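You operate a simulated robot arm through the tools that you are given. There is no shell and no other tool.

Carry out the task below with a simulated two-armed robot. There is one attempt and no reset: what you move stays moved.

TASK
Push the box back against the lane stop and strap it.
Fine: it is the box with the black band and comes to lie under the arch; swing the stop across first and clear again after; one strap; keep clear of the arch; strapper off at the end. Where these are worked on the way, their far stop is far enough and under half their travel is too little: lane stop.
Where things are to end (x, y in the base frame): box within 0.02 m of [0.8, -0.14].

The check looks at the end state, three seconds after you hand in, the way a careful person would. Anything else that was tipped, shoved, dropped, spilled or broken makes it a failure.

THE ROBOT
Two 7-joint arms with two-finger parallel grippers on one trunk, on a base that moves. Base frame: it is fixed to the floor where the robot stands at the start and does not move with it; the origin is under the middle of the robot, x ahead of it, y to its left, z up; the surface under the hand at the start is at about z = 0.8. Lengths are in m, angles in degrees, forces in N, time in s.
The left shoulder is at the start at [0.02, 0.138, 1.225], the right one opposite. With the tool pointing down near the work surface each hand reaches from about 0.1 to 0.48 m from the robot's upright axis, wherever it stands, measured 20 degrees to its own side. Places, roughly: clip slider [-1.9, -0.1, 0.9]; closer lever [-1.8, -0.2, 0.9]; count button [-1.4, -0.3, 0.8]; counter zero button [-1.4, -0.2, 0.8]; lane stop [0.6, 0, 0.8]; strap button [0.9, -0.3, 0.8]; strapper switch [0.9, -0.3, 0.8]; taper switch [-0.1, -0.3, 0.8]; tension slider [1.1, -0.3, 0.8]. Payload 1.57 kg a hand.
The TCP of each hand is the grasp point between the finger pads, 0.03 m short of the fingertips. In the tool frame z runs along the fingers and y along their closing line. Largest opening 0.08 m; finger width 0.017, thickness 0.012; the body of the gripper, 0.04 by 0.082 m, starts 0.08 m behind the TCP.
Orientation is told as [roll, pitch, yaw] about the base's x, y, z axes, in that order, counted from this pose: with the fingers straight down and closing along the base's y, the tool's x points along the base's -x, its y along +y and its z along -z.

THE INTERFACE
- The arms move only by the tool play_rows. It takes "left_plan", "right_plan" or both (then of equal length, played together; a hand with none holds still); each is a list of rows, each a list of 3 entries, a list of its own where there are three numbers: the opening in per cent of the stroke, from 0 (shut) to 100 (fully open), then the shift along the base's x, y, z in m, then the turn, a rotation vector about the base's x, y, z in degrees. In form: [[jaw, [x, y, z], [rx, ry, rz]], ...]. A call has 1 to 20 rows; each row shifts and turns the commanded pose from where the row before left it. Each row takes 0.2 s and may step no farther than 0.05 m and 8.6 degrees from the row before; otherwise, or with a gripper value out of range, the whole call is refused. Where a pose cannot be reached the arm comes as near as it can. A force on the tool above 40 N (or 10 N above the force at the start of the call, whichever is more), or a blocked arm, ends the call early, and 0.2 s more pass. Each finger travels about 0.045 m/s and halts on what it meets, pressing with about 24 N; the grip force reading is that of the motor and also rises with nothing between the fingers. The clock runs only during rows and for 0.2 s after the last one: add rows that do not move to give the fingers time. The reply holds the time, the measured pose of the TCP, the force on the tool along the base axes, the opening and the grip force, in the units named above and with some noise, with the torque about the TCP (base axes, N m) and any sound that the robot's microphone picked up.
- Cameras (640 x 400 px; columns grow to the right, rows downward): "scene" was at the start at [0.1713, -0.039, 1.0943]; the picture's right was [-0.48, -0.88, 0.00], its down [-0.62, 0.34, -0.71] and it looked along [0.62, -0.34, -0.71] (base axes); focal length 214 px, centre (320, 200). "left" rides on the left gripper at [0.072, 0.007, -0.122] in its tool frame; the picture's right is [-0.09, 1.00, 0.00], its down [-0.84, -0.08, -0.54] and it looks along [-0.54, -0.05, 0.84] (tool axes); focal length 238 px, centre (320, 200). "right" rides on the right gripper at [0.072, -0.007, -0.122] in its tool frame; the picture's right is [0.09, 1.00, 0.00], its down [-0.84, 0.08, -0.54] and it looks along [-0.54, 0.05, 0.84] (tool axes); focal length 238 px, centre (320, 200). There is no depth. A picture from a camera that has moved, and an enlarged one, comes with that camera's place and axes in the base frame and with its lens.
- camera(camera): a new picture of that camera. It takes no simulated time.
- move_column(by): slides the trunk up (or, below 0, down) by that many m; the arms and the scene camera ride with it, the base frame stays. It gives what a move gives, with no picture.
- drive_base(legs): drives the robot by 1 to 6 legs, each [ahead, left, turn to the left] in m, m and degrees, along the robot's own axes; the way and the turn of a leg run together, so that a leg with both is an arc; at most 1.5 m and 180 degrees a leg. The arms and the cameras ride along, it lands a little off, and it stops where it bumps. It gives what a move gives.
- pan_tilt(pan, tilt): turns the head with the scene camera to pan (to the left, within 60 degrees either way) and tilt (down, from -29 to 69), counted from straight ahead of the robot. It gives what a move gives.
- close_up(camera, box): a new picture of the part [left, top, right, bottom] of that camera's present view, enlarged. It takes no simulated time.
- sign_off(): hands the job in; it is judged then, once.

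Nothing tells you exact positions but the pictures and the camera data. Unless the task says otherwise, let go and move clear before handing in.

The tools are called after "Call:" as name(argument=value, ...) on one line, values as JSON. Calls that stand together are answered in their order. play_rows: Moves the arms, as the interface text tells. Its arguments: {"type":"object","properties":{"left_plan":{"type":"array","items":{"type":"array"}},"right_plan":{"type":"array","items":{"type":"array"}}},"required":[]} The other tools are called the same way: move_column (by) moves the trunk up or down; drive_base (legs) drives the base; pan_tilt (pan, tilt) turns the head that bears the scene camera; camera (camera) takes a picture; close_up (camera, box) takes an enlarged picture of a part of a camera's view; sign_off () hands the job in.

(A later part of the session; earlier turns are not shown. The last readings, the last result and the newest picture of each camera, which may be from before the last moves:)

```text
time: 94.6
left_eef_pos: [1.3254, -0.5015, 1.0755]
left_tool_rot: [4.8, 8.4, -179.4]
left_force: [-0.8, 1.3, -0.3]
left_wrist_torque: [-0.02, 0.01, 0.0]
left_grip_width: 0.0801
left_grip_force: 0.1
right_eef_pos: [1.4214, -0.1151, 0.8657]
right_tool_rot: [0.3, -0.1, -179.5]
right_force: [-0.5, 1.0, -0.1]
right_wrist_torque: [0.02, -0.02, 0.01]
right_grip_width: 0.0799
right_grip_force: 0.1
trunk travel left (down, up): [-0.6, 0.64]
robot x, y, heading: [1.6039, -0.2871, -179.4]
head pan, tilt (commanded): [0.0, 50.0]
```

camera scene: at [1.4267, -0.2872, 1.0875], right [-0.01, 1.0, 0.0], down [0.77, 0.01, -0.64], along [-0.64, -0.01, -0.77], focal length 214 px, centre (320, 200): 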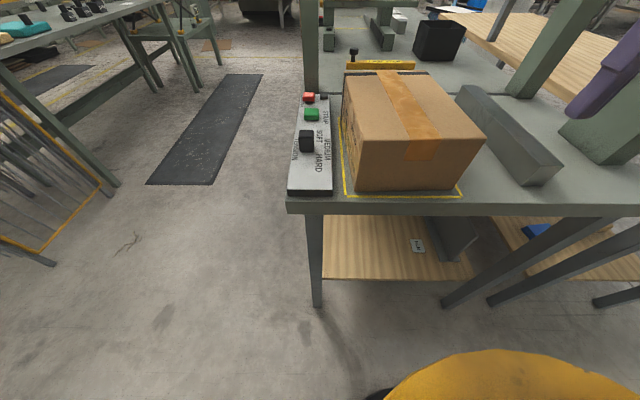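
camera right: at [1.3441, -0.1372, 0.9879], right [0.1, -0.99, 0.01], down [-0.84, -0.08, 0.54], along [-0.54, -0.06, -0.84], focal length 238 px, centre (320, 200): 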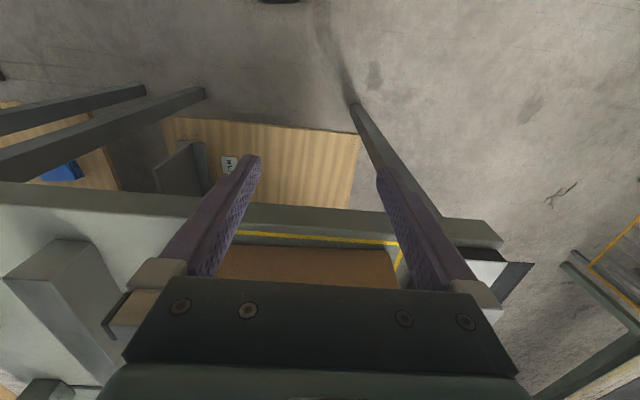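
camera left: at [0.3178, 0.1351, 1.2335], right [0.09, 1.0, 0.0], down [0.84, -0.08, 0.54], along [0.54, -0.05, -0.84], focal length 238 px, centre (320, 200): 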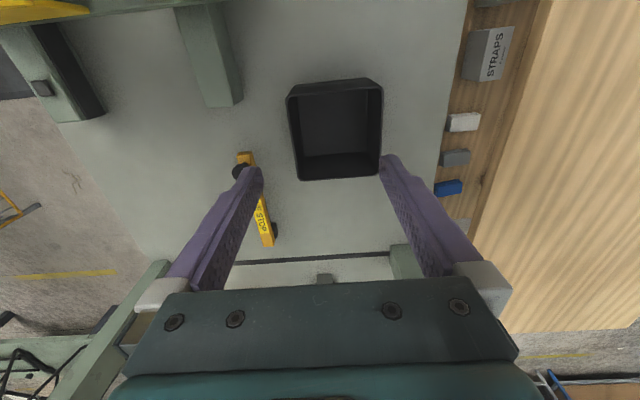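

Now drive forward 0.21 m with a slight shift left of the robot (toward -y).

Call:
drive_base(legs=[[0.2, 0.03, 0]])

Call:
camera(camera="right")

Call:
camera(camera="scene")

```text
time: 96.2
left_eef_pos: [1.1259, -0.5317, 1.0755]
left_tool_rot: [4.9, 8.3, -179.5]
left_force: [-0.2, -1.1, 0.0]
left_wrist_torque: [-0.03, -0.02, 0.0]
left_grip_width: 0.0802
left_grip_force: 0.1
right_eef_pos: [1.2232, -0.1474, 0.8669]
right_tool_rot: [0.3, 0.2, -179.4]
right_force: [0.3, 0.5, -0.3]
right_wrist_torque: [0.04, -0.02, 0.01]
right_grip_width: 0.0799
right_grip_force: 0.1
trunk travel left (down, up): [-0.6, 0.64]
robot x, y, heading: [1.4057, -0.3135, -179.2]
head pan, tilt (commanded): [0.0, 50.0]
```

```text
taken
camera right: at [1.2956, -0.1389, 0.9898], right [0.1, -0.99, 0.01], down [-0.84, -0.08, 0.54], along [-0.54, -0.06, -0.84], focal length 238 px, centre (320, 200)
```

right: 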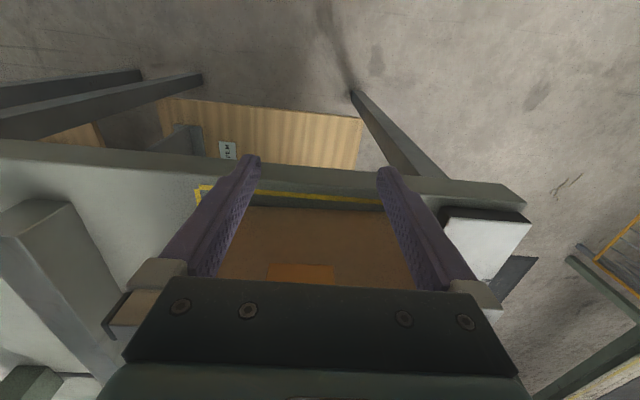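

```text
taken
camera scene: at [1.2279, -0.319, 1.0875], right [-0.01, 1.0, 0.0], down [0.77, 0.01, -0.64], along [-0.64, -0.01, -0.77], focal length 214 px, centre (320, 200)
```

scene: 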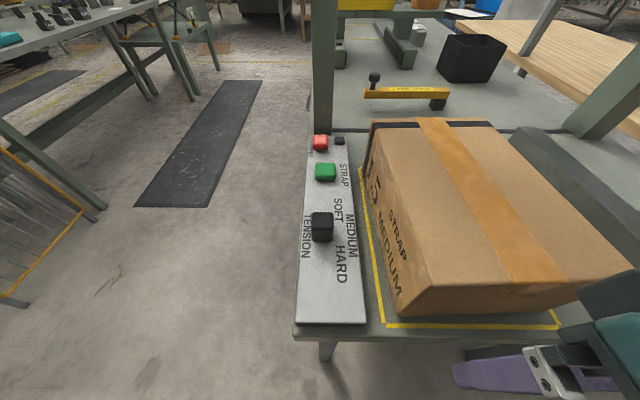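

Fingers straddle the far face symmetrically. I'll start pushing slowly in -x and watch the force and the box.

Call:
play_rows(right_plan=[[100, [-0.015, 0, 0], [0, 0, 0]], [100, [-0.015, 0, 0], [0, 0, 0]], [100, [-0.012, 0, 0], [0, 0, 0]], [100, [-0.012, 0, 0], [0, 0, 0]], [100, [-0.012, 0, 0], [0, 0, 0]], [100, [-0.012, 0, 0], [0, 0, 0]], [100, [-0.012, 0, 0], [0, 0, 0]], [100, [-0.012, 0, 0], [0, 0, 0]]])

Call:
camera(camera="scene")

Call:
camera(camera="right")

```text
time: 98.0
left_eef_pos: [1.1263, -0.5338, 1.0756]
left_tool_rot: [5.0, 8.4, -179.5]
left_force: [-0.1, 0.8, 0.2]
left_wrist_torque: [0.01, 0.03, 0.04]
left_grip_width: 0.0798
left_grip_force: 0.1
right_eef_pos: [1.1217, -0.1472, 0.8657]
right_tool_rot: [0.4, 0.0, -179.4]
right_force: [1.1, -0.8, 0.6]
right_wrist_torque: [0.02, 0.04, -0.08]
right_grip_width: 0.0802
right_grip_force: 0.0
trunk travel left (down, up): [-0.6, 0.64]
robot x, y, heading: [1.4043, -0.3201, -179.4]
head pan, tilt (commanded): [0.0, 50.0]
```

```text
taken
camera scene: at [1.2282, -0.319, 1.0875], right [-0.01, 1.0, 0.0], down [0.77, 0.01, -0.64], along [-0.64, -0.01, -0.77], focal length 214 px, centre (320, 200)
```

scene: 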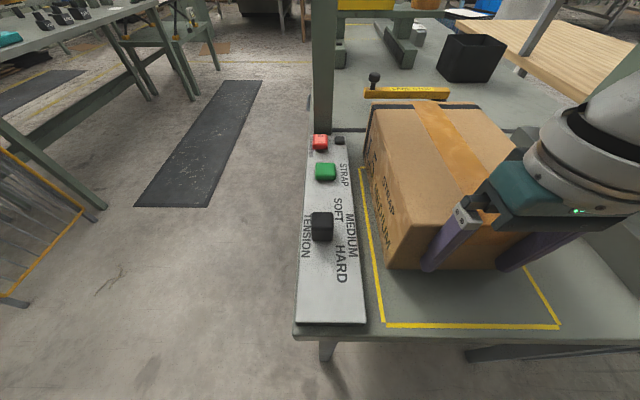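

```text
taken
camera right: at [1.1935, -0.1391, 0.9885], right [0.1, -0.99, 0.01], down [-0.84, -0.08, 0.54], along [-0.54, -0.06, -0.84], focal length 238 px, centre (320, 200)
```

right: 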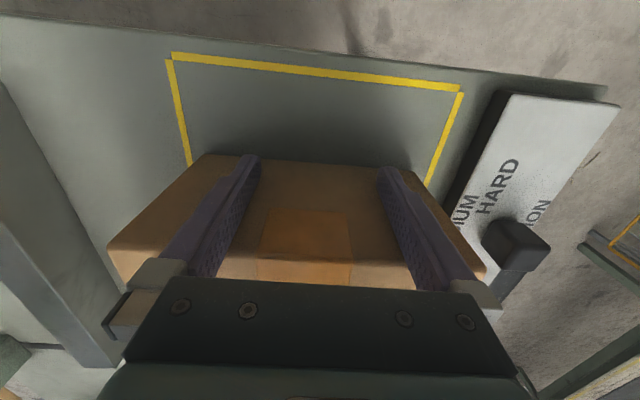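

The box slides easily and is squaring up, with its centre near y≈-0.142. Continue to TCP x≈1.0.

Call:
play_rows(right_plan=[[100, [-0.012, 0, 0], [0, 0, 0]], [100, [-0.012, 0, 0], [0, 0, 0]], [100, [-0.012, 0, 0], [0, 0, 0]], [100, [-0.012, 0, 0], [0, 0, 0]], [100, [-0.012, 0, 0], [0, 0, 0]], [100, [-0.012, 0, 0], [0, 0, 0]], [100, [-0.012, 0, 0], [0, 0, 0]], [100, [-0.012, 0, 0], [0, 0, 0]], [100, [-0.012, 0, 0], [0, 0, 0]], [100, [-0.012, 0, 0], [0, 0, 0]]])

Call:
camera(camera="scene")

Call:
camera(camera="right")

```text
time: 100.2
left_eef_pos: [1.1262, -0.5337, 1.0759]
left_tool_rot: [5.0, 8.3, -179.5]
left_force: [-0.2, -0.5, 0.0]
left_wrist_torque: [0.0, -0.02, 0.0]
left_grip_width: 0.0802
left_grip_force: 0.0
right_eef_pos: [1.0008, -0.1465, 0.865]
right_tool_rot: [0.3, 0.0, -179.5]
right_force: [0.4, -0.7, 0.7]
right_wrist_torque: [0.02, 0.05, -0.05]
right_grip_width: 0.08
right_grip_force: 0.0
trunk travel left (down, up): [-0.6, 0.64]
robot x, y, heading: [1.409, -0.3211, -179.5]
head pan, tilt (commanded): [0.0, 50.0]
```

```text
taken
camera scene: at [1.2281, -0.319, 1.0875], right [-0.01, 1.0, 0.0], down [0.77, 0.01, -0.64], along [-0.64, -0.01, -0.77], focal length 214 px, centre (320, 200)
```

scene: 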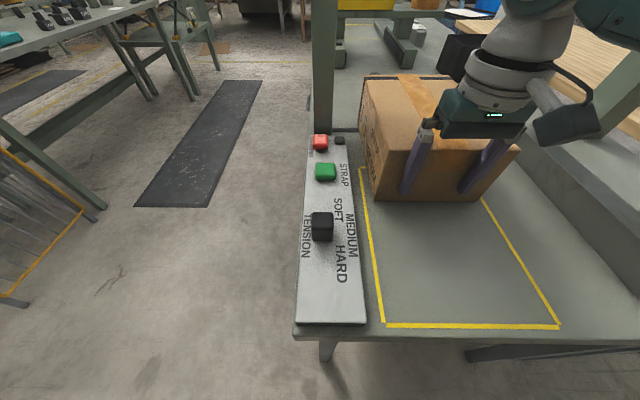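

```text
taken
camera right: at [1.0737, -0.1381, 0.9895], right [0.1, -0.99, 0.01], down [-0.84, -0.08, 0.54], along [-0.54, -0.06, -0.84], focal length 238 px, centre (320, 200)
```

right: 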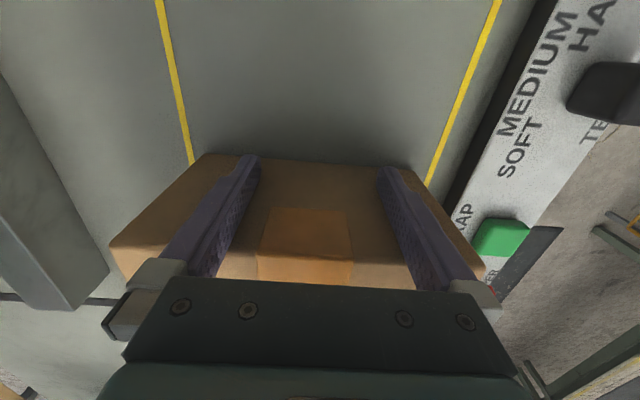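

Going straight. I'll back the hand off, bring the base 0.075 m closer, then finish the push.

Call:
play_rows(right_plan=[[100, [0.03, 0, 0], [0, 0, 0]], [100, [0.03, 0, 0], [0, 0, 0]], [100, [0.03, 0, 0], [0, 0, 0]], [100, [0, 0, 0], [0, 0, 0]]])

Call:
drive_base(legs=[[0.07, 0, 0]])

Call:
camera(camera="right")

Call:
camera(camera="scene")

```text
time: 101.2
left_eef_pos: [1.1263, -0.5332, 1.0751]
left_tool_rot: [5.0, 8.4, -179.4]
left_force: [-0.7, 0.3, -0.2]
left_wrist_torque: [0.0, 0.0, 0.01]
left_grip_width: 0.0801
left_grip_force: 0.0
right_eef_pos: [1.0932, -0.147, 0.8654]
right_tool_rot: [0.3, 0.1, -179.6]
right_force: [0.0, 0.2, -0.3]
right_wrist_torque: [-0.02, 0.0, 0.01]
right_grip_width: 0.0801
right_grip_force: 0.0
trunk travel left (down, up): [-0.6, 0.64]
robot x, y, heading: [1.4036, -0.319, -179.4]
head pan, tilt (commanded): [0.0, 50.0]
```

```text
time: 102.2
left_eef_pos: [1.0562, -0.5333, 1.0754]
left_tool_rot: [4.8, 8.3, -179.5]
left_force: [-0.5, -0.8, -0.5]
left_wrist_torque: [-0.02, 0.04, -0.02]
left_grip_width: 0.0801
left_grip_force: 0.1
right_eef_pos: [1.0226, -0.1481, 0.8656]
right_tool_rot: [0.3, 0.1, -179.5]
right_force: [1.0, -0.8, 0.3]
right_wrist_torque: [-0.02, -0.02, -0.03]
right_grip_width: 0.0801
right_grip_force: 0.0
trunk travel left (down, up): [-0.6, 0.64]
robot x, y, heading: [1.3364, -0.3173, -179.4]
head pan, tilt (commanded): [0.0, 50.0]
```

```text
taken
camera right: at [1.0946, -0.14, 0.9895], right [0.1, -0.99, 0.01], down [-0.84, -0.08, 0.54], along [-0.54, -0.06, -0.84], focal length 238 px, centre (320, 200)
```

right: 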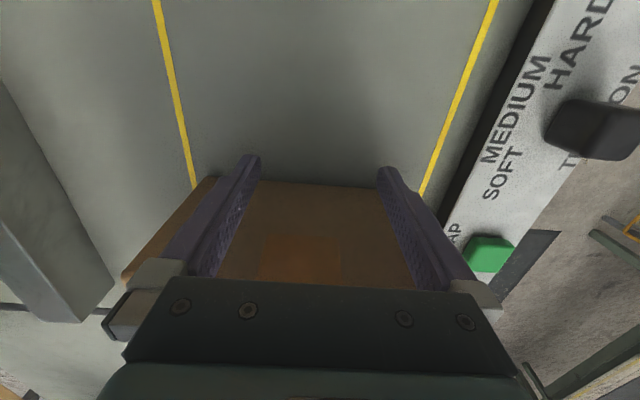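

```text
taken
camera scene: at [1.1582, -0.3198, 1.0875], right [-0.01, 1.0, 0.0], down [0.77, 0.01, -0.64], along [-0.64, -0.01, -0.77], focal length 214 px, centre (320, 200)
```

scene: 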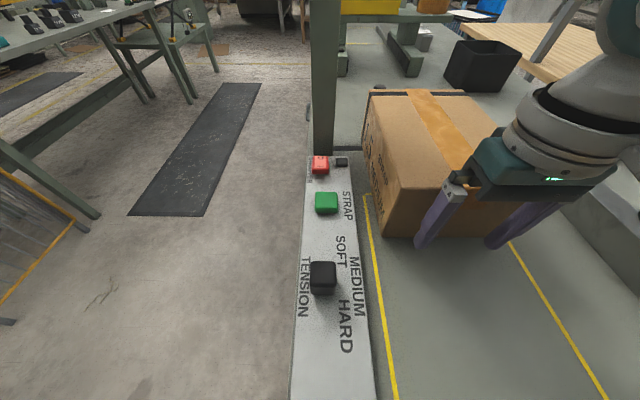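

Continue pushing to just short of the expected contact (TCP x≈0.94).

Call:
play_rows(right_plan=[[100, [-0.012, 0.0005, 0], [0, 0, 0]], [100, [-0.012, 0.0005, 0], [0, 0, 0]], [100, [-0.012, 0, 0], [0, 0, 0]], [100, [-0.012, 0, 0], [0, 0, 0]], [100, [-0.012, 0, 0], [0, 0, 0]], [100, [-0.012, 0, 0], [0, 0, 0]], [100, [-0.008, 0, 0], [0, 0, 0]]])

Call:
camera(camera="scene")

Call:
camera(camera="right")

```text
time: 103.8
left_eef_pos: [1.0572, -0.5335, 1.0757]
left_tool_rot: [5.0, 8.4, -179.4]
left_force: [-0.3, -1.2, -0.1]
left_wrist_torque: [0.01, 0.04, -0.03]
left_grip_width: 0.0797
left_grip_force: 0.1
right_eef_pos: [0.9425, -0.1478, 0.8654]
right_tool_rot: [0.3, 0.1, -179.4]
right_force: [2.5, -0.2, 0.9]
right_wrist_torque: [0.07, 0.09, -0.07]
right_grip_width: 0.0801
right_grip_force: 0.1
trunk travel left (down, up): [-0.6, 0.64]
robot x, y, heading: [1.3322, -0.3172, -179.3]
head pan, tilt (commanded): [0.0, 50.0]
```

```text
taken
camera scene: at [1.1587, -0.3198, 1.0874], right [-0.01, 1.0, 0.0], down [0.77, 0.01, -0.64], along [-0.64, -0.01, -0.77], focal length 214 px, centre (320, 200)
```

scene: 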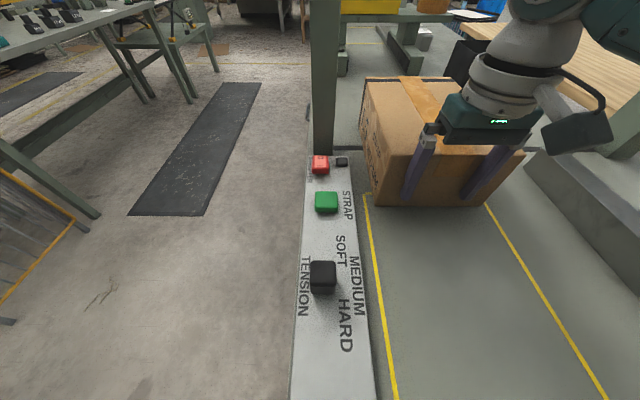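

```text
taken
camera right: at [1.015, -0.1392, 0.9891], right [0.1, -0.99, 0.01], down [-0.84, -0.08, 0.54], along [-0.54, -0.06, -0.84], focal length 238 px, centre (320, 200)
```

right: 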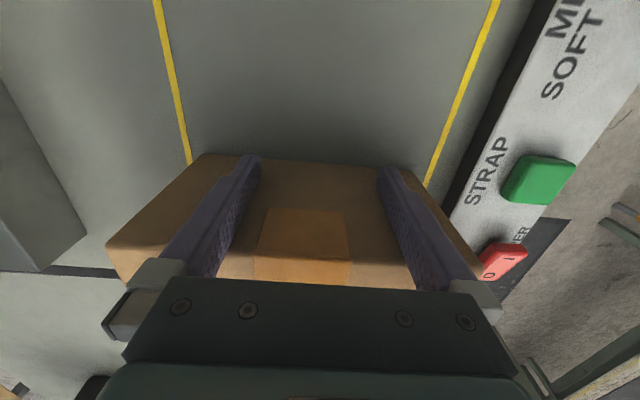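

Now tiny steps until the stop is felt.

Call:
play_rows(right_plan=[[100, [-0.004, 0, 0], [0, 0, 0]], [100, [-0.003, 0, 0], [0, 0, 0]], [100, [-0.003, 0, 0], [0, 0, 0]]])

```text
time: 104.6
left_eef_pos: [1.0572, -0.5334, 1.0754]
left_tool_rot: [4.9, 8.5, -179.4]
left_force: [-0.2, -0.3, -0.1]
left_wrist_torque: [-0.01, -0.02, -0.01]
left_grip_width: 0.0801
left_grip_force: 0.0
right_eef_pos: [0.934, -0.1477, 0.8647]
right_tool_rot: [0.4, 0.2, -179.3]
right_force: [4.2, -0.4, -0.5]
right_wrist_torque: [0.01, 0.15, -0.11]
right_grip_width: 0.0799
right_grip_force: 0.2
trunk travel left (down, up): [-0.6, 0.64]
robot x, y, heading: [1.333, -0.314, -179.5]
head pan, tilt (commanded): [0.0, 50.0]
```

Call:
play_rows(right_plan=[[100, [-0.003, 0, 0], [0, 0, 0]], [100, [0, 0, 0], [0, 0, 0]]])

Call:
pan_tilt(pan=0, tilt=30)

Call:
camera(camera="scene")

Call:
close_up(camera="scene", box=[290, 180, 500, 300])

```text
time: 105.2
left_eef_pos: [1.0562, -0.5341, 1.0751]
left_tool_rot: [4.9, 8.5, -179.5]
left_force: [1.0, -0.1, -0.1]
left_wrist_torque: [0.04, 0.0, 0.01]
left_grip_width: 0.08
left_grip_force: 0.1
right_eef_pos: [0.9296, -0.1478, 0.8653]
right_tool_rot: [0.4, 0.1, -179.3]
right_force: [1.6, -0.1, -0.2]
right_wrist_torque: [0.04, 0.13, -0.01]
right_grip_width: 0.0796
right_grip_force: 0.1
trunk travel left (down, up): [-0.6, 0.64]
robot x, y, heading: [1.3368, -0.3199, -179.3]
head pan, tilt (commanded): [0.0, 50.0]
```

```text
time: 106.0
left_eef_pos: [1.0571, -0.5345, 1.0763]
left_tool_rot: [4.8, 8.4, -179.6]
left_force: [0.7, -0.4, 0.0]
left_wrist_torque: [-0.01, 0.02, 0.01]
left_grip_width: 0.0801
left_grip_force: 0.1
right_eef_pos: [0.9302, -0.1482, 0.8654]
right_tool_rot: [0.3, 0.1, -179.4]
right_force: [2.6, -0.6, -0.6]
right_wrist_torque: [0.07, 0.09, 0.03]
right_grip_width: 0.0799
right_grip_force: 0.0
trunk travel left (down, up): [-0.6, 0.64]
robot x, y, heading: [1.3347, -0.3209, -179.1]
head pan, tilt (commanded): [0.0, 30.0]
```

```text
taken
camera scene: at [1.1454, -0.3201, 1.1168], right [-0.01, 1.0, 0.0], down [0.5, 0.01, -0.87], along [-0.87, -0.01, -0.5], focal length 214 px, centre (320, 200)
```

scene: 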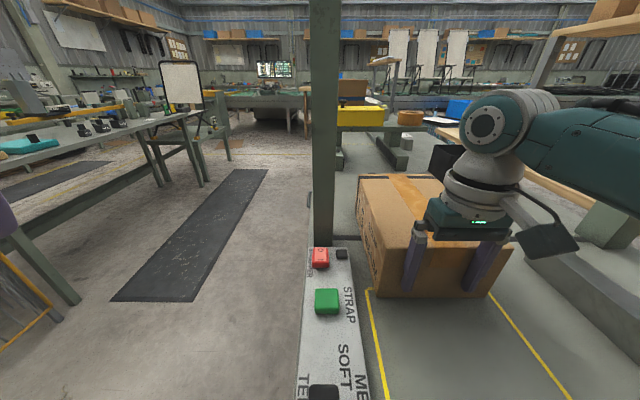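

```text
3.05 times, centred on (395, 240) of scene
camera zoom: at [1.1454, -0.3201, 1.1168], right [-0.01, 1.0, 0.0], down [0.5, 0.01, -0.87], along [-0.87, -0.01, -0.5], focal length 654 px, centre (91, 78)
```

zoom: 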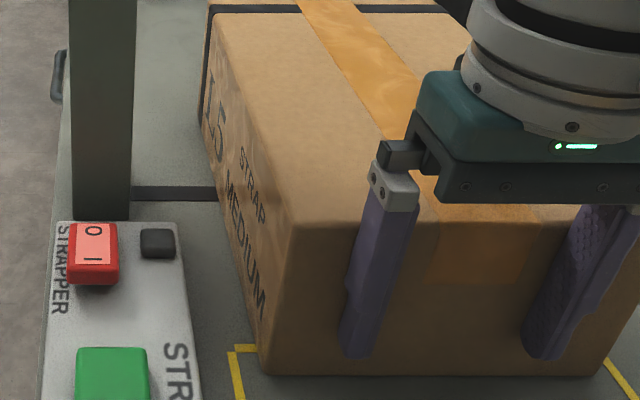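

The box front appears right at the stop bar. I'll check the gap from the left hand's camera.

Call:
camera(camera="left")

Call:
pan_tilt(pan=-30, tilt=35)

Call:
camera(camera="scene")

```text
taken
camera left: at [1.11, -0.5289, 1.2068], right [-0.09, -0.99, 0.07], down [-0.91, 0.12, 0.41], along [-0.41, -0.03, -0.91], focal length 238 px, centre (320, 200)
```

left: 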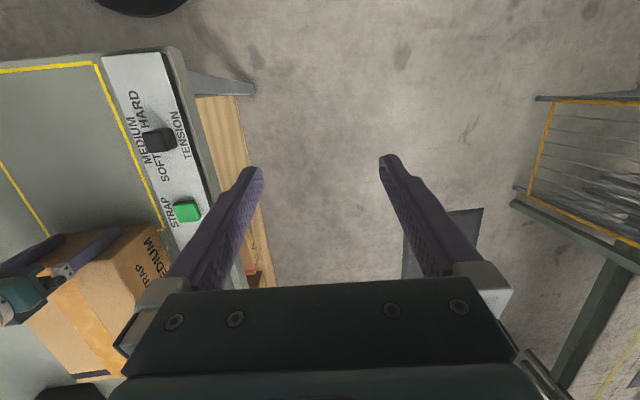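

```text
time: 107.0
left_eef_pos: [1.0567, -0.5336, 1.0766]
left_tool_rot: [4.9, 8.4, -179.5]
left_force: [-0.9, 0.6, -0.1]
left_wrist_torque: [-0.01, 0.0, 0.01]
left_grip_width: 0.08
left_grip_force: 0.1
right_eef_pos: [0.9302, -0.1478, 0.866]
right_tool_rot: [0.4, 0.1, -179.4]
right_force: [2.5, 0.0, -0.5]
right_wrist_torque: [0.03, 0.14, 0.05]
right_grip_width: 0.08
right_grip_force: 0.0
trunk travel left (down, up): [-0.6, 0.64]
robot x, y, heading: [1.3318, -0.3208, -179.2]
head pan, tilt (commanded): [-30.0, 35.0]
```

```text
taken
camera scene: at [1.1589, -0.2759, 1.1091], right [0.49, 0.87, 0.0], down [0.5, -0.28, -0.82], along [-0.71, 0.4, -0.57], focal length 214 px, centre (320, 200)
```

scene: 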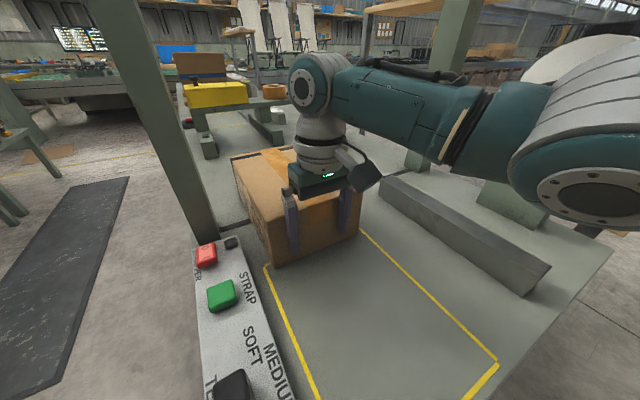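

The slider knob sits exactly beside MEDIUM. I'll back the hand off and raise it to look at the stop and the box from above before doing anything more.

Call:
play_rows(right_plan=[[100, [0.015, 0, 0], [0, 0, 0]], [100, [0.025, 0, 0.01], [0, 0, 0]], [100, [0.02, 0, 0.04], [0, 0, 0]], [100, [0, 0, 0.045], [0, 0, 0]], [100, [0, 0, 0.045], [0, 0, 0]], [100, [0, 0, 0.04], [0, 0, 0]]])

Call:
camera(camera="right")

Call:
pan_tilt(pan=0, tilt=30)

Call:
camera(camera="scene")

```text
time: 108.4
left_eef_pos: [1.0555, -0.5343, 1.0764]
left_tool_rot: [4.8, 8.3, -179.6]
left_force: [0.6, -0.1, -1.1]
left_wrist_torque: [-0.02, 0.02, 0.01]
left_grip_width: 0.08
left_grip_force: 0.1
right_eef_pos: [0.9923, -0.1474, 1.0438]
right_tool_rot: [0.3, 0.2, -179.5]
right_force: [-0.5, 0.0, -0.2]
right_wrist_torque: [-0.02, -0.02, 0.01]
right_grip_width: 0.0797
right_grip_force: 0.1
trunk travel left (down, up): [-0.6, 0.64]
robot x, y, heading: [1.3336, -0.3177, -179.3]
head pan, tilt (commanded): [-30.0, 35.0]
```

```text
taken
camera right: at [1.064, -0.1385, 1.1685], right [0.1, -0.99, 0.01], down [-0.84, -0.08, 0.54], along [-0.54, -0.06, -0.84], focal length 238 px, centre (320, 200)
```

right: 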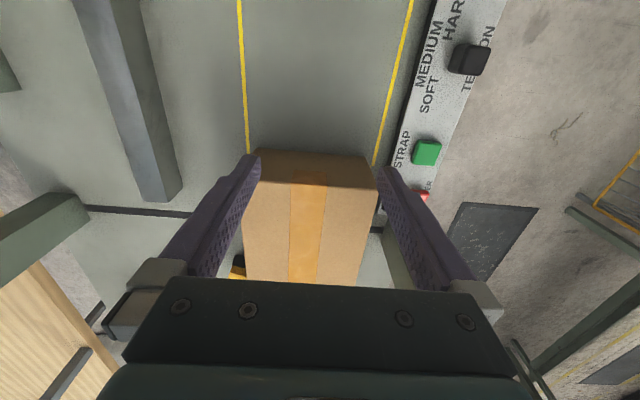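

```text
time: 109.3
left_eef_pos: [1.0557, -0.5339, 1.0761]
left_tool_rot: [5.0, 8.3, -179.5]
left_force: [0.6, 0.7, -0.1]
left_wrist_torque: [-0.02, 0.02, -0.02]
left_grip_width: 0.0799
left_grip_force: 0.1
right_eef_pos: [0.9909, -0.1473, 1.0434]
right_tool_rot: [0.3, 0.1, -179.4]
right_force: [-0.2, -0.6, -1.1]
right_wrist_torque: [0.02, 0.04, -0.02]
right_grip_width: 0.08
right_grip_force: 0.0
trunk travel left (down, up): [-0.6, 0.64]
robot x, y, heading: [1.336, -0.3216, -179.4]
head pan, tilt (commanded): [0.0, 30.0]
```

```text
taken
camera scene: at [1.1449, -0.3199, 1.117], right [-0.01, 1.0, 0.0], down [0.5, 0.01, -0.87], along [-0.87, -0.01, -0.5], focal length 214 px, centre (320, 200)
```

scene: 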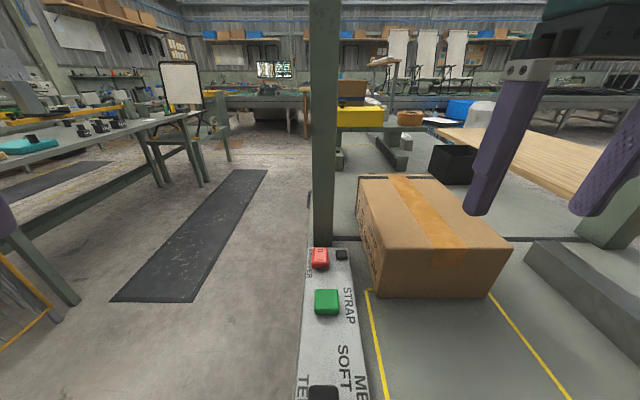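

Only the bar's pivot end is visible. I'll raise the trunk 0.25 m for a look over the box.

Call:
move_column(by=0.25)

Call:
pan_tilt(pan=-10, tilt=50)

Call:
camera(camera="scene")

Call:
close_up(camera="scene", box=[270, 90, 450, 260])

Call:
camera(camera="right")

```text
time: 111.9
left_eef_pos: [1.0562, -0.5337, 1.3263]
left_tool_rot: [4.9, 8.3, -179.4]
left_force: [-0.6, 0.6, 0.7]
left_wrist_torque: [-0.01, 0.03, 0.0]
left_grip_width: 0.0804
left_grip_force: 0.0
right_eef_pos: [0.9902, -0.1476, 1.2941]
right_tool_rot: [0.3, 0.1, -179.3]
right_force: [-0.2, -0.2, -0.2]
right_wrist_torque: [-0.01, 0.0, 0.03]
right_grip_width: 0.0802
right_grip_force: 0.1
trunk travel left (down, up): [-0.85, 0.39]
robot x, y, heading: [1.3371, -0.32, -179.1]
head pan, tilt (commanded): [0.0, 30.0]
```

```text
time: 112.7
left_eef_pos: [1.0555, -0.5344, 1.3258]
left_tool_rot: [4.9, 8.3, -179.4]
left_force: [-0.5, 0.3, -0.9]
left_wrist_torque: [-0.01, 0.0, 0.03]
left_grip_width: 0.0801
left_grip_force: 0.1
right_eef_pos: [0.9915, -0.1466, 1.2946]
right_tool_rot: [0.3, 0.1, -179.5]
right_force: [0.1, 0.2, 0.0]
right_wrist_torque: [0.02, 0.0, -0.01]
right_grip_width: 0.08
right_grip_force: 0.0
trunk travel left (down, up): [-0.85, 0.39]
robot x, y, heading: [1.3327, -0.321, -179.2]
head pan, tilt (commanded): [-10.0, 50.0]
```

```text
taken
camera scene: at [1.1593, -0.3064, 1.3375], right [0.16, 0.99, 0.0], down [0.76, -0.12, -0.64], along [-0.63, 0.1, -0.77], focal length 214 px, centre (320, 200)
```

scene: 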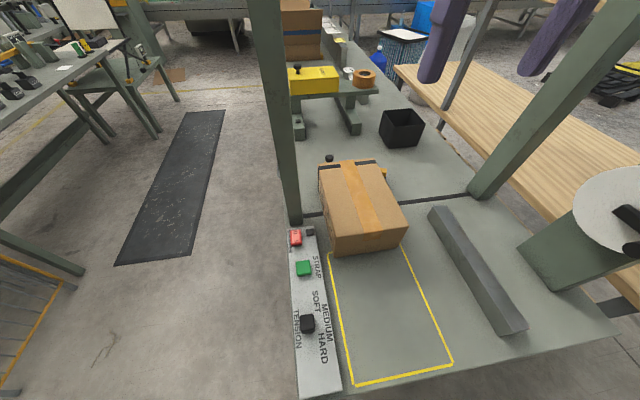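

```text
2.35 times, centred on (360, 175) of scene
camera zoom: at [1.1593, -0.3064, 1.3375], right [0.16, 0.99, 0.0], down [0.76, -0.12, -0.64], along [-0.63, 0.1, -0.77], focal length 505 px, centre (226, 259)
```

zoom: 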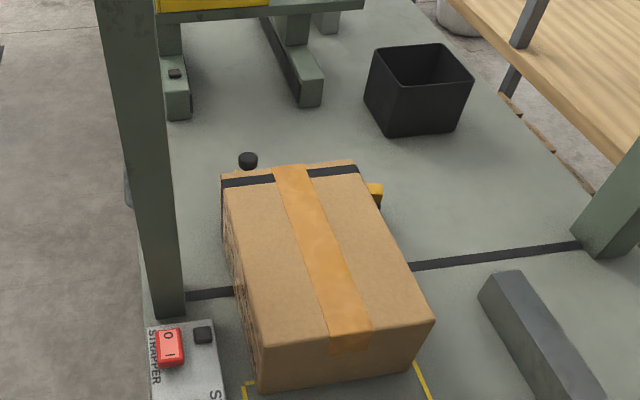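

```text
taken
camera right: at [1.0637, -0.1385, 1.4181], right [0.1, -0.99, 0.01], down [-0.84, -0.08, 0.54], along [-0.54, -0.06, -0.84], focal length 238 px, centre (320, 200)
```

right: 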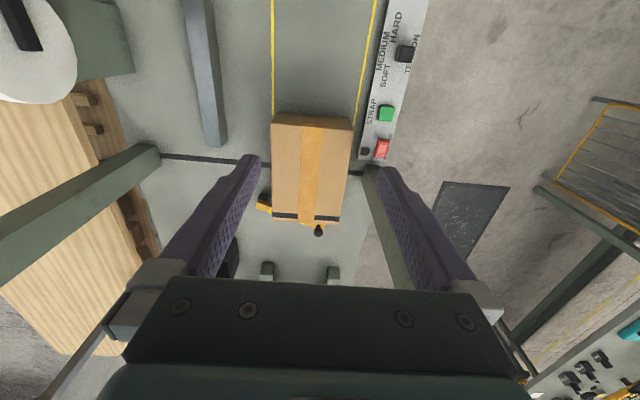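

The push rotated the stop back about 13° (knob now near [0.618,-0.188]) while the box is at about [0.793,-0.141]. I want the stop fully across before strapping, so I'll drive back around to the front and press it home. First out to the side and turn.

Call:
drive_base(legs=[[0, 0.66, 0], [0, 0, 90], [0, 0, 90]])

Call:
pan_tilt(pan=0, tilt=45)

```text
time: 124.0
left_eef_pos: [1.6276, -0.7691, 1.3247]
left_tool_rot: [4.9, 8.3, 0.5]
left_force: [0.5, 1.0, -0.5]
left_wrist_torque: [0.0, 0.02, -0.02]
left_grip_width: 0.0799
left_grip_force: 0.2
right_eef_pos: [1.6921, -1.1556, 1.2938]
right_tool_rot: [0.2, 0.1, 0.6]
right_force: [0.2, -0.8, 0.0]
right_wrist_torque: [0.03, 0.01, 0.03]
right_grip_width: 0.08
right_grip_force: 0.0
trunk travel left (down, up): [-0.85, 0.39]
robot x, y, heading: [1.3503, -0.9856, 0.7]
head pan, tilt (commanded): [-10.0, 50.0]
```

```text
time: 124.8
left_eef_pos: [1.6278, -0.7688, 1.3264]
left_tool_rot: [4.9, 8.3, 0.6]
left_force: [-0.9, 0.4, 0.2]
left_wrist_torque: [0.01, 0.02, -0.02]
left_grip_width: 0.08
left_grip_force: 0.1
right_eef_pos: [1.6933, -1.1558, 1.2946]
right_tool_rot: [0.3, 0.1, 0.7]
right_force: [0.3, 0.2, 0.0]
right_wrist_torque: [0.01, 0.03, -0.01]
right_grip_width: 0.0798
right_grip_force: 0.1
trunk travel left (down, up): [-0.85, 0.39]
robot x, y, heading: [1.3489, -0.9846, 0.6]
head pan, tilt (commanded): [0.0, 45.0]
```

Now back along the side to x≈0.26, then left to the position in front of the stop.

Call:
drive_base(legs=[[-1.09, 0, -0.6], [0, 1.02, 0]])

Call:
camera(camera="scene")

Call:
camera(camera="right")

```text
time: 135.1
left_eef_pos: [0.551, 0.2265, 1.326]
left_tool_rot: [4.9, 8.2, 0.0]
left_force: [-0.3, 0.3, 0.7]
left_wrist_torque: [0.02, -0.01, 0.03]
left_grip_width: 0.0801
left_grip_force: 0.0
right_eef_pos: [0.6118, -0.161, 1.294]
right_tool_rot: [0.3, 0.0, 0.0]
right_force: [0.1, 0.0, 0.1]
right_wrist_torque: [0.0, -0.03, -0.03]
right_grip_width: 0.0799
right_grip_force: 0.1
trunk travel left (down, up): [-0.85, 0.39]
robot x, y, heading: [0.2713, 0.0134, -0.1]
head pan, tilt (commanded): [0.0, 45.0]
```

```text
taken
camera scene: at [0.4515, 0.0142, 1.3444], right [0.0, -1.0, 0.0], down [-0.71, 0.0, -0.71], along [0.71, 0.0, -0.71], focal length 214 px, centre (320, 200)
```

scene: 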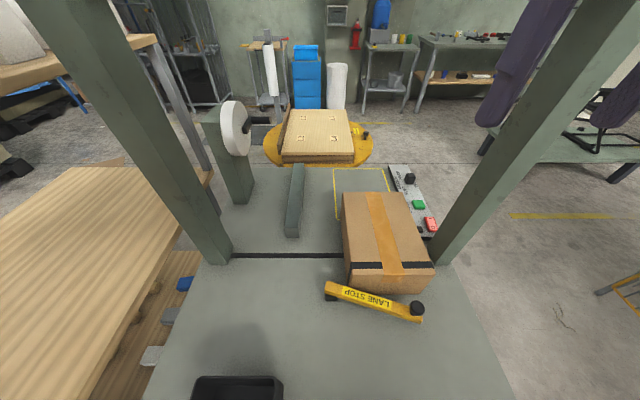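

```text
taken
camera right: at [0.541, -0.1677, 1.4182], right [-0.09, 1.0, 0.01], down [0.84, 0.07, 0.54], along [0.54, 0.05, -0.84], focal length 238 px, centre (320, 200)
```

right: 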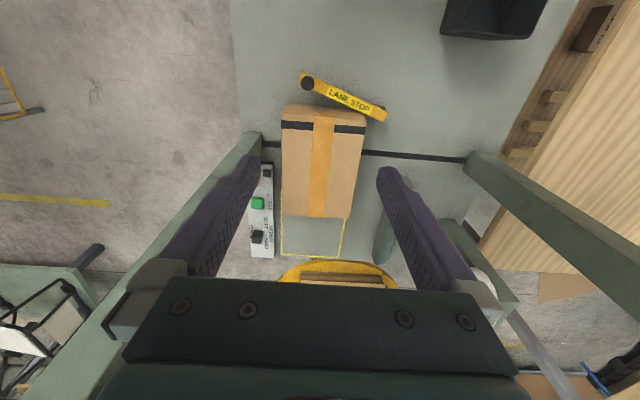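

The stop is indeed tilted with the box's corner against it (knob ≈ [0.606,-0.183]). I'll lower the trunk again and bring the right hand to the knob.

Call:
move_column(by=-0.25)

Call:
camera(camera="right")

Call:
camera(camera="scene")

```text
time: 137.7
left_eef_pos: [0.5504, 0.2263, 1.0751]
left_tool_rot: [4.9, 8.2, -0.1]
left_force: [-0.3, -0.6, 0.0]
left_wrist_torque: [-0.03, 0.01, 0.01]
left_grip_width: 0.0801
left_grip_force: 0.0
right_eef_pos: [0.6125, -0.1603, 1.0455]
right_tool_rot: [0.3, 0.2, 0.1]
right_force: [0.7, -0.5, 0.1]
right_wrist_torque: [0.0, 0.01, -0.01]
right_grip_width: 0.0801
right_grip_force: 0.1
trunk travel left (down, up): [-0.6, 0.64]
robot x, y, heading: [0.2705, 0.0168, 0.2]
head pan, tilt (commanded): [0.0, 45.0]
```

```text
taken
camera right: at [0.5411, -0.1677, 1.1682], right [-0.09, 1.0, 0.01], down [0.84, 0.07, 0.54], along [0.54, 0.05, -0.84], focal length 238 px, centre (320, 200)
```

right: 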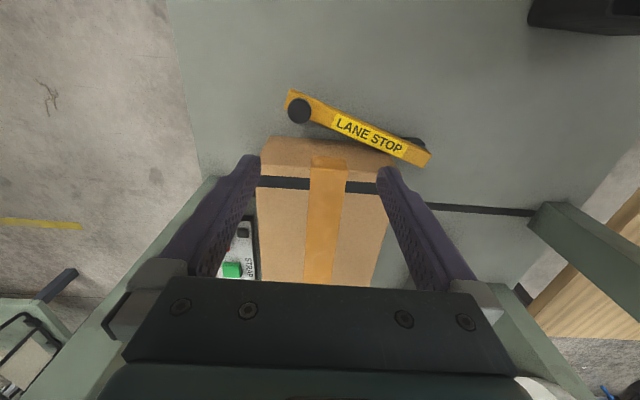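

```text
taken
camera scene: at [0.4515, 0.0142, 1.0944], right [0.0, -1.0, 0.0], down [-0.71, 0.0, -0.71], along [0.71, 0.0, -0.71], focal length 214 px, centre (320, 200)
```

scene: 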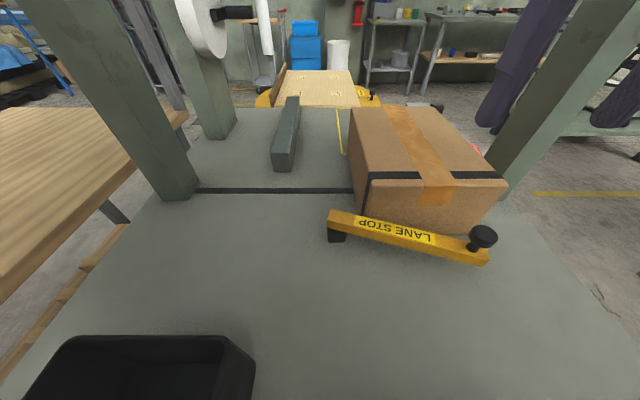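

Knob at about [0.605,-0.184]; I'll descend onto it and grip.

Call:
play_rows(right_plan=[[100, [-0.004, -0.012, -0.03], [0, 0, 0]], [100, [-0.0035, -0.012, -0.03], [0, 0, 0]], [100, [0, 0, -0.03], [0, 0, 0]], [100, [0, 0, -0.03], [0, 0, 0]], [100, [0, 0, -0.02], [0, 0, 0]], [100, [0, 0, -0.012], [0, 0, 0]], [100, [0, 0, 0], [0, 0, 0]]])

Call:
camera(camera="right")

```text
time: 139.3
left_eef_pos: [0.5506, 0.2274, 1.0765]
left_tool_rot: [4.9, 8.3, 0.0]
left_force: [-0.1, 0.5, 0.1]
left_wrist_torque: [-0.02, 0.02, 0.02]
left_grip_width: 0.0798
left_grip_force: 0.0
right_eef_pos: [0.6042, -0.1865, 0.8911]
right_tool_rot: [0.4, 0.1, 0.0]
right_force: [-0.6, 0.6, -0.2]
right_wrist_torque: [0.01, 0.0, 0.0]
right_grip_width: 0.0803
right_grip_force: 0.0
trunk travel left (down, up): [-0.6, 0.64]
robot x, y, heading: [0.2718, 0.0158, 0.2]
head pan, tilt (commanded): [0.0, 45.0]
```

```text
taken
camera right: at [0.5339, -0.1922, 1.0152], right [-0.09, 1.0, 0.01], down [0.84, 0.07, 0.54], along [0.54, 0.05, -0.84], focal length 238 px, centre (320, 200)
```

right: 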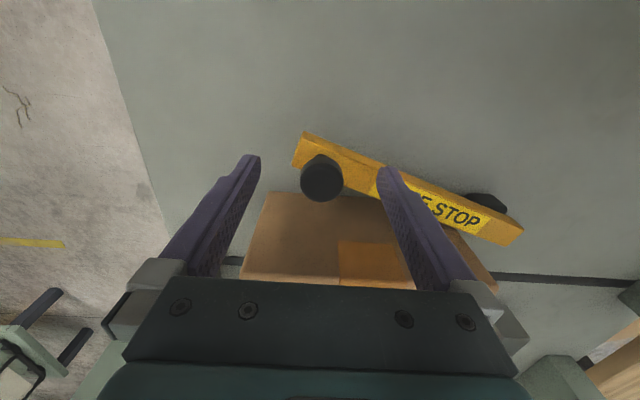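

Call:
play_rows(right_plan=[[0, [0, 0, 0], [0, 0, 0]], [0, [0, 0, 0], [0, 0, 0]], [0, [0, 0, 0], [0, 0, 0]], [0, [0, 0, 0], [0, 0, 0]], [0, [0, 0, 0], [0, 0, 0]], [0, [0.01, -0.003, 0], [0, 0, 0]], [0, [0.01, -0.002, 0], [0, 0, 0]], [0, [0.01, -0.001, 0], [0, 0, 0]], [0, [0.01, -0.001, 0], [0, 0, 0]], [0, [0.008, 0, 0], [0, 0, 0]]])

Call:
camera(camera="right")

```text
time: 141.5
left_eef_pos: [0.551, 0.2263, 1.0763]
left_tool_rot: [4.9, 8.4, -0.1]
left_force: [-0.8, -0.2, -0.7]
left_wrist_torque: [0.02, 0.01, -0.01]
left_grip_width: 0.08
left_grip_force: 0.1
right_eef_pos: [0.652, -0.1923, 0.8922]
right_tool_rot: [0.2, 0.3, -0.1]
right_force: [-2.6, -1.6, 0.5]
right_wrist_torque: [-0.06, 0.6, 0.33]
right_grip_width: 0.0273
right_grip_force: 37.7
trunk travel left (down, up): [-0.6, 0.64]
robot x, y, heading: [0.2727, 0.0097, -0.0]
head pan, tilt (commanded): [0.0, 45.0]
```

```text
taken
camera right: at [0.5817, -0.1992, 1.0155], right [-0.09, 1.0, 0.0], down [0.84, 0.07, 0.54], along [0.54, 0.05, -0.84], focal length 238 px, centre (320, 200)
```

right: 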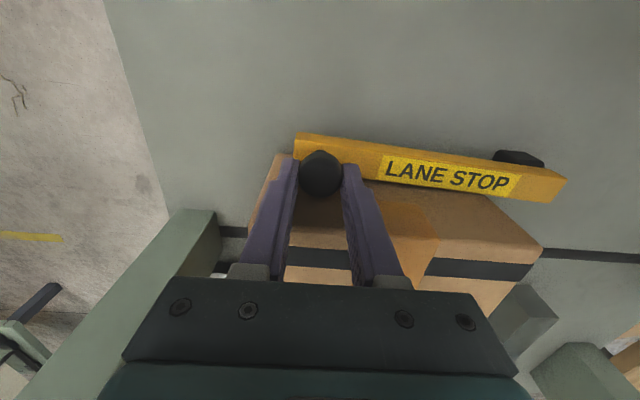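

The bar and box front are parallel now. A few more millimetres to the far stop.

Call:
play_rows(right_plan=[[0, [0.005, 0, 0], [0, 0, 0]], [0, [0.005, 0, 0], [0, 0, 0]], [0, [0.004, 0, 0], [0, 0, 0]], [0, [0, 0, 0], [0, 0, 0]]])

Call:
camera(camera="right")

Call:
camera(camera="scene")

```text
time: 142.5
left_eef_pos: [0.55, 0.2263, 1.0746]
left_tool_rot: [4.9, 8.4, -0.1]
left_force: [-0.6, 1.1, 0.0]
left_wrist_torque: [0.03, 0.0, -0.01]
left_grip_width: 0.0799
left_grip_force: 0.1
right_eef_pos: [0.6641, -0.1924, 0.892]
right_tool_rot: [0.3, 0.3, -0.1]
right_force: [-7.6, -2.5, -2.8]
right_wrist_torque: [-0.11, 0.14, -0.1]
right_grip_width: 0.0273
right_grip_force: 38.1
trunk travel left (down, up): [-0.6, 0.64]
robot x, y, heading: [0.27, 0.0149, 0.1]
head pan, tilt (commanded): [0.0, 45.0]
```

```text
taken
camera right: at [0.5938, -0.1996, 1.0157], right [-0.09, 1.0, 0.01], down [0.84, 0.07, 0.54], along [0.54, 0.05, -0.84], focal length 238 px, centre (320, 200)
```

right: 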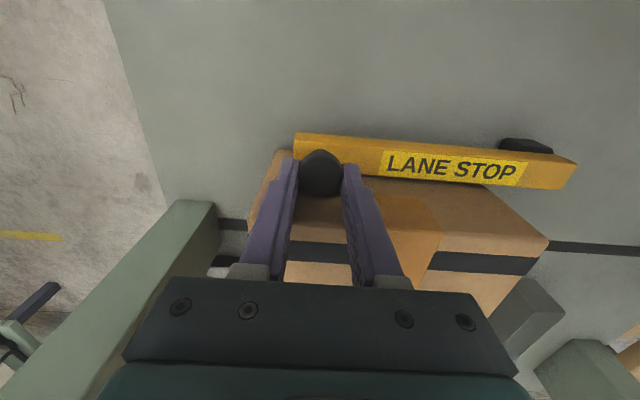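

```text
taken
camera scene: at [0.4501, 0.0138, 1.0941], right [0.0, -1.0, 0.0], down [-0.71, 0.0, -0.71], along [0.71, 0.0, -0.71], focal length 214 px, centre (320, 200)
```

scene: 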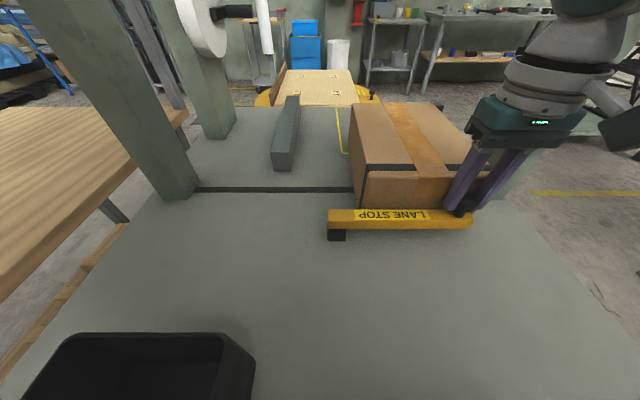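

The bar is at its far stop with the box against it. Release and lift, then check box position.

Call:
play_rows(right_plan=[[100, [-0.001, 0, 0], [0, 0, 0]], [100, [0, 0, 0], [0, 0, 0]], [100, [0, 0, 0], [0, 0, 0]], [100, [0, 0, 0], [0, 0, 0]], [100, [-0.004, 0, 0.02], [0, 0, 0]], [100, [-0.01, 0, 0.03], [0, 0, 0]], [100, [-0.02, 0, 0.04], [0, 0, 0]], [100, [-0.02, 0, 0.04], [0, 0, 0]], [100, [0, 0, 0.025], [0, 0, 0]]])

Call:
camera(camera="right")

Call:
camera(camera="scene")

Call:
close_up(camera="scene", box=[310, 90, 530, 250])

```text
time: 144.5
left_eef_pos: [0.55, 0.2273, 1.0748]
left_tool_rot: [4.9, 8.3, -0.1]
left_force: [0.5, -0.1, 0.5]
left_wrist_torque: [0.02, 0.02, -0.01]
left_grip_width: 0.08
left_grip_force: 0.0
right_eef_pos: [0.6082, -0.1912, 1.0488]
right_tool_rot: [0.3, 0.1, -0.2]
right_force: [0.6, 0.7, -1.2]
right_wrist_torque: [0.02, 0.02, 0.04]
right_grip_width: 0.0802
right_grip_force: 0.1
trunk travel left (down, up): [-0.6, 0.64]
robot x, y, heading: [0.2703, 0.0169, 0.3]
head pan, tilt (commanded): [0.0, 45.0]
```

```text
taken
camera right: at [0.538, -0.1991, 1.172], right [-0.09, 1.0, 0.01], down [0.84, 0.07, 0.54], along [0.54, 0.05, -0.84], focal length 238 px, centre (320, 200)
```

right: 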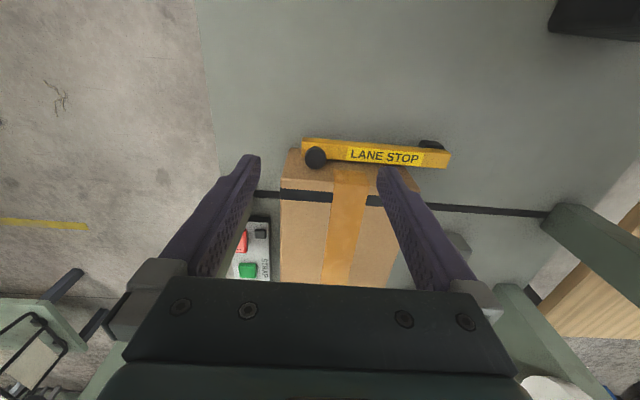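

```text
taken
camera scene: at [0.4515, 0.0141, 1.0944], right [0.0, -1.0, 0.0], down [-0.71, 0.0, -0.71], along [0.71, 0.0, -0.71], focal length 214 px, centre (320, 200)
```

scene: 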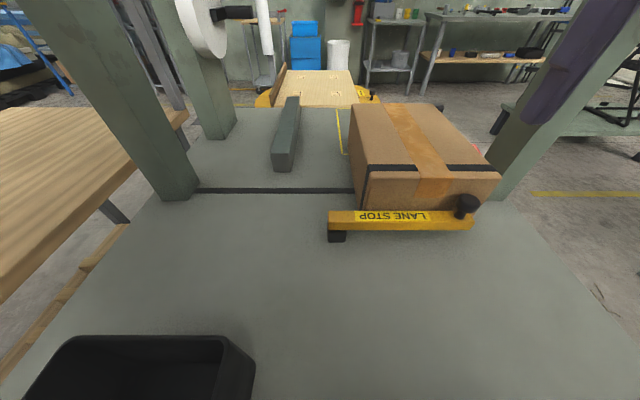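

```text
2.50 times, centred on (420, 170) of scene
camera zoom: at [0.4515, 0.0141, 1.0944], right [0.0, -1.0, 0.0], down [-0.71, 0.0, -0.71], along [0.71, 0.0, -0.71], focal length 536 px, centre (70, 275)
```

zoom: 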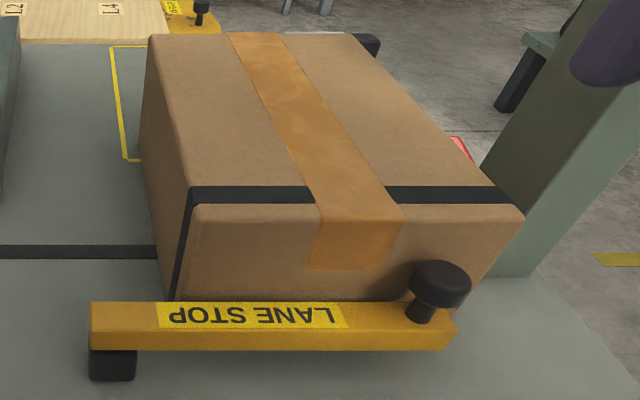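

The stop is fully across again. I'll zoom in on the contact between bar and box and measure the box position.

Call:
close_up(camera="right", box=[240, 110, 480, 260])

Call:
pan_tilt(pan=-25, tilt=45)

Call:
close_up(camera="scene", box=[200, 90, 440, 260])

```text
2.67 times, centred on (360, 185) of right
camera zoom: at [0.538, -0.1991, 1.172], right [-0.09, 1.0, 0.01], down [0.84, 0.07, 0.54], along [0.54, 0.05, -0.84], focal length 636 px, centre (213, 240)
```

zoom: 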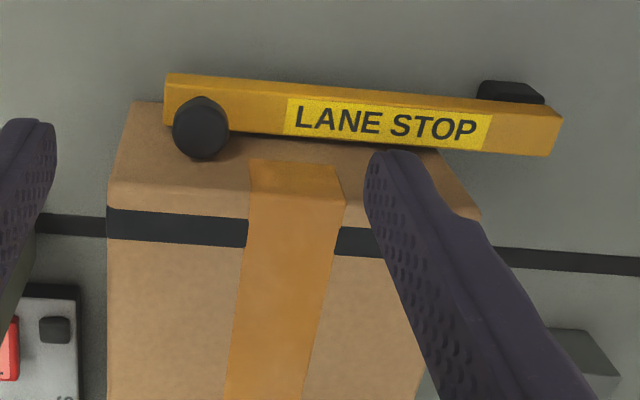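

```text
time: 145.4
left_eef_pos: [0.5522, 0.2268, 1.0758]
left_tool_rot: [4.9, 8.3, -0.1]
left_force: [-0.1, 0.1, -0.7]
left_wrist_torque: [0.01, 0.0, -0.03]
left_grip_width: 0.0801
left_grip_force: 0.2
right_eef_pos: [0.6103, -0.1919, 1.0471]
right_tool_rot: [0.3, 0.1, -0.1]
right_force: [0.0, -1.1, 1.0]
right_wrist_torque: [0.0, 0.01, -0.02]
right_grip_width: 0.0799
right_grip_force: 0.0
trunk travel left (down, up): [-0.6, 0.64]
robot x, y, heading: [0.2709, 0.0103, 0.3]
head pan, tilt (commanded): [-25.0, 45.0]
```

```text
2.35 times, centred on (320, 175) of scene
camera zoom: at [0.4439, -0.0201, 1.0944], right [-0.42, -0.91, 0.0], down [-0.64, 0.3, -0.71], along [0.64, -0.3, -0.71], focal length 505 px, centre (320, 259)
```

zoom: 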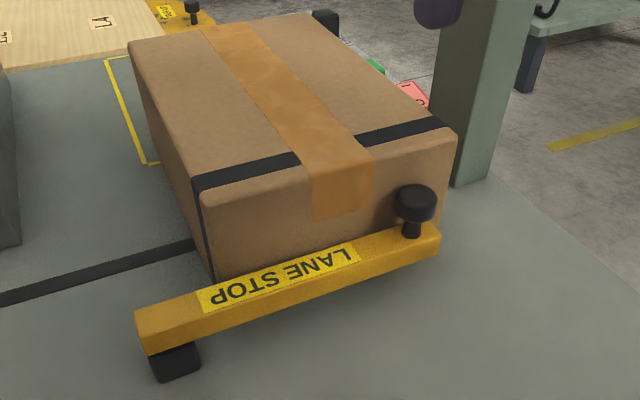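

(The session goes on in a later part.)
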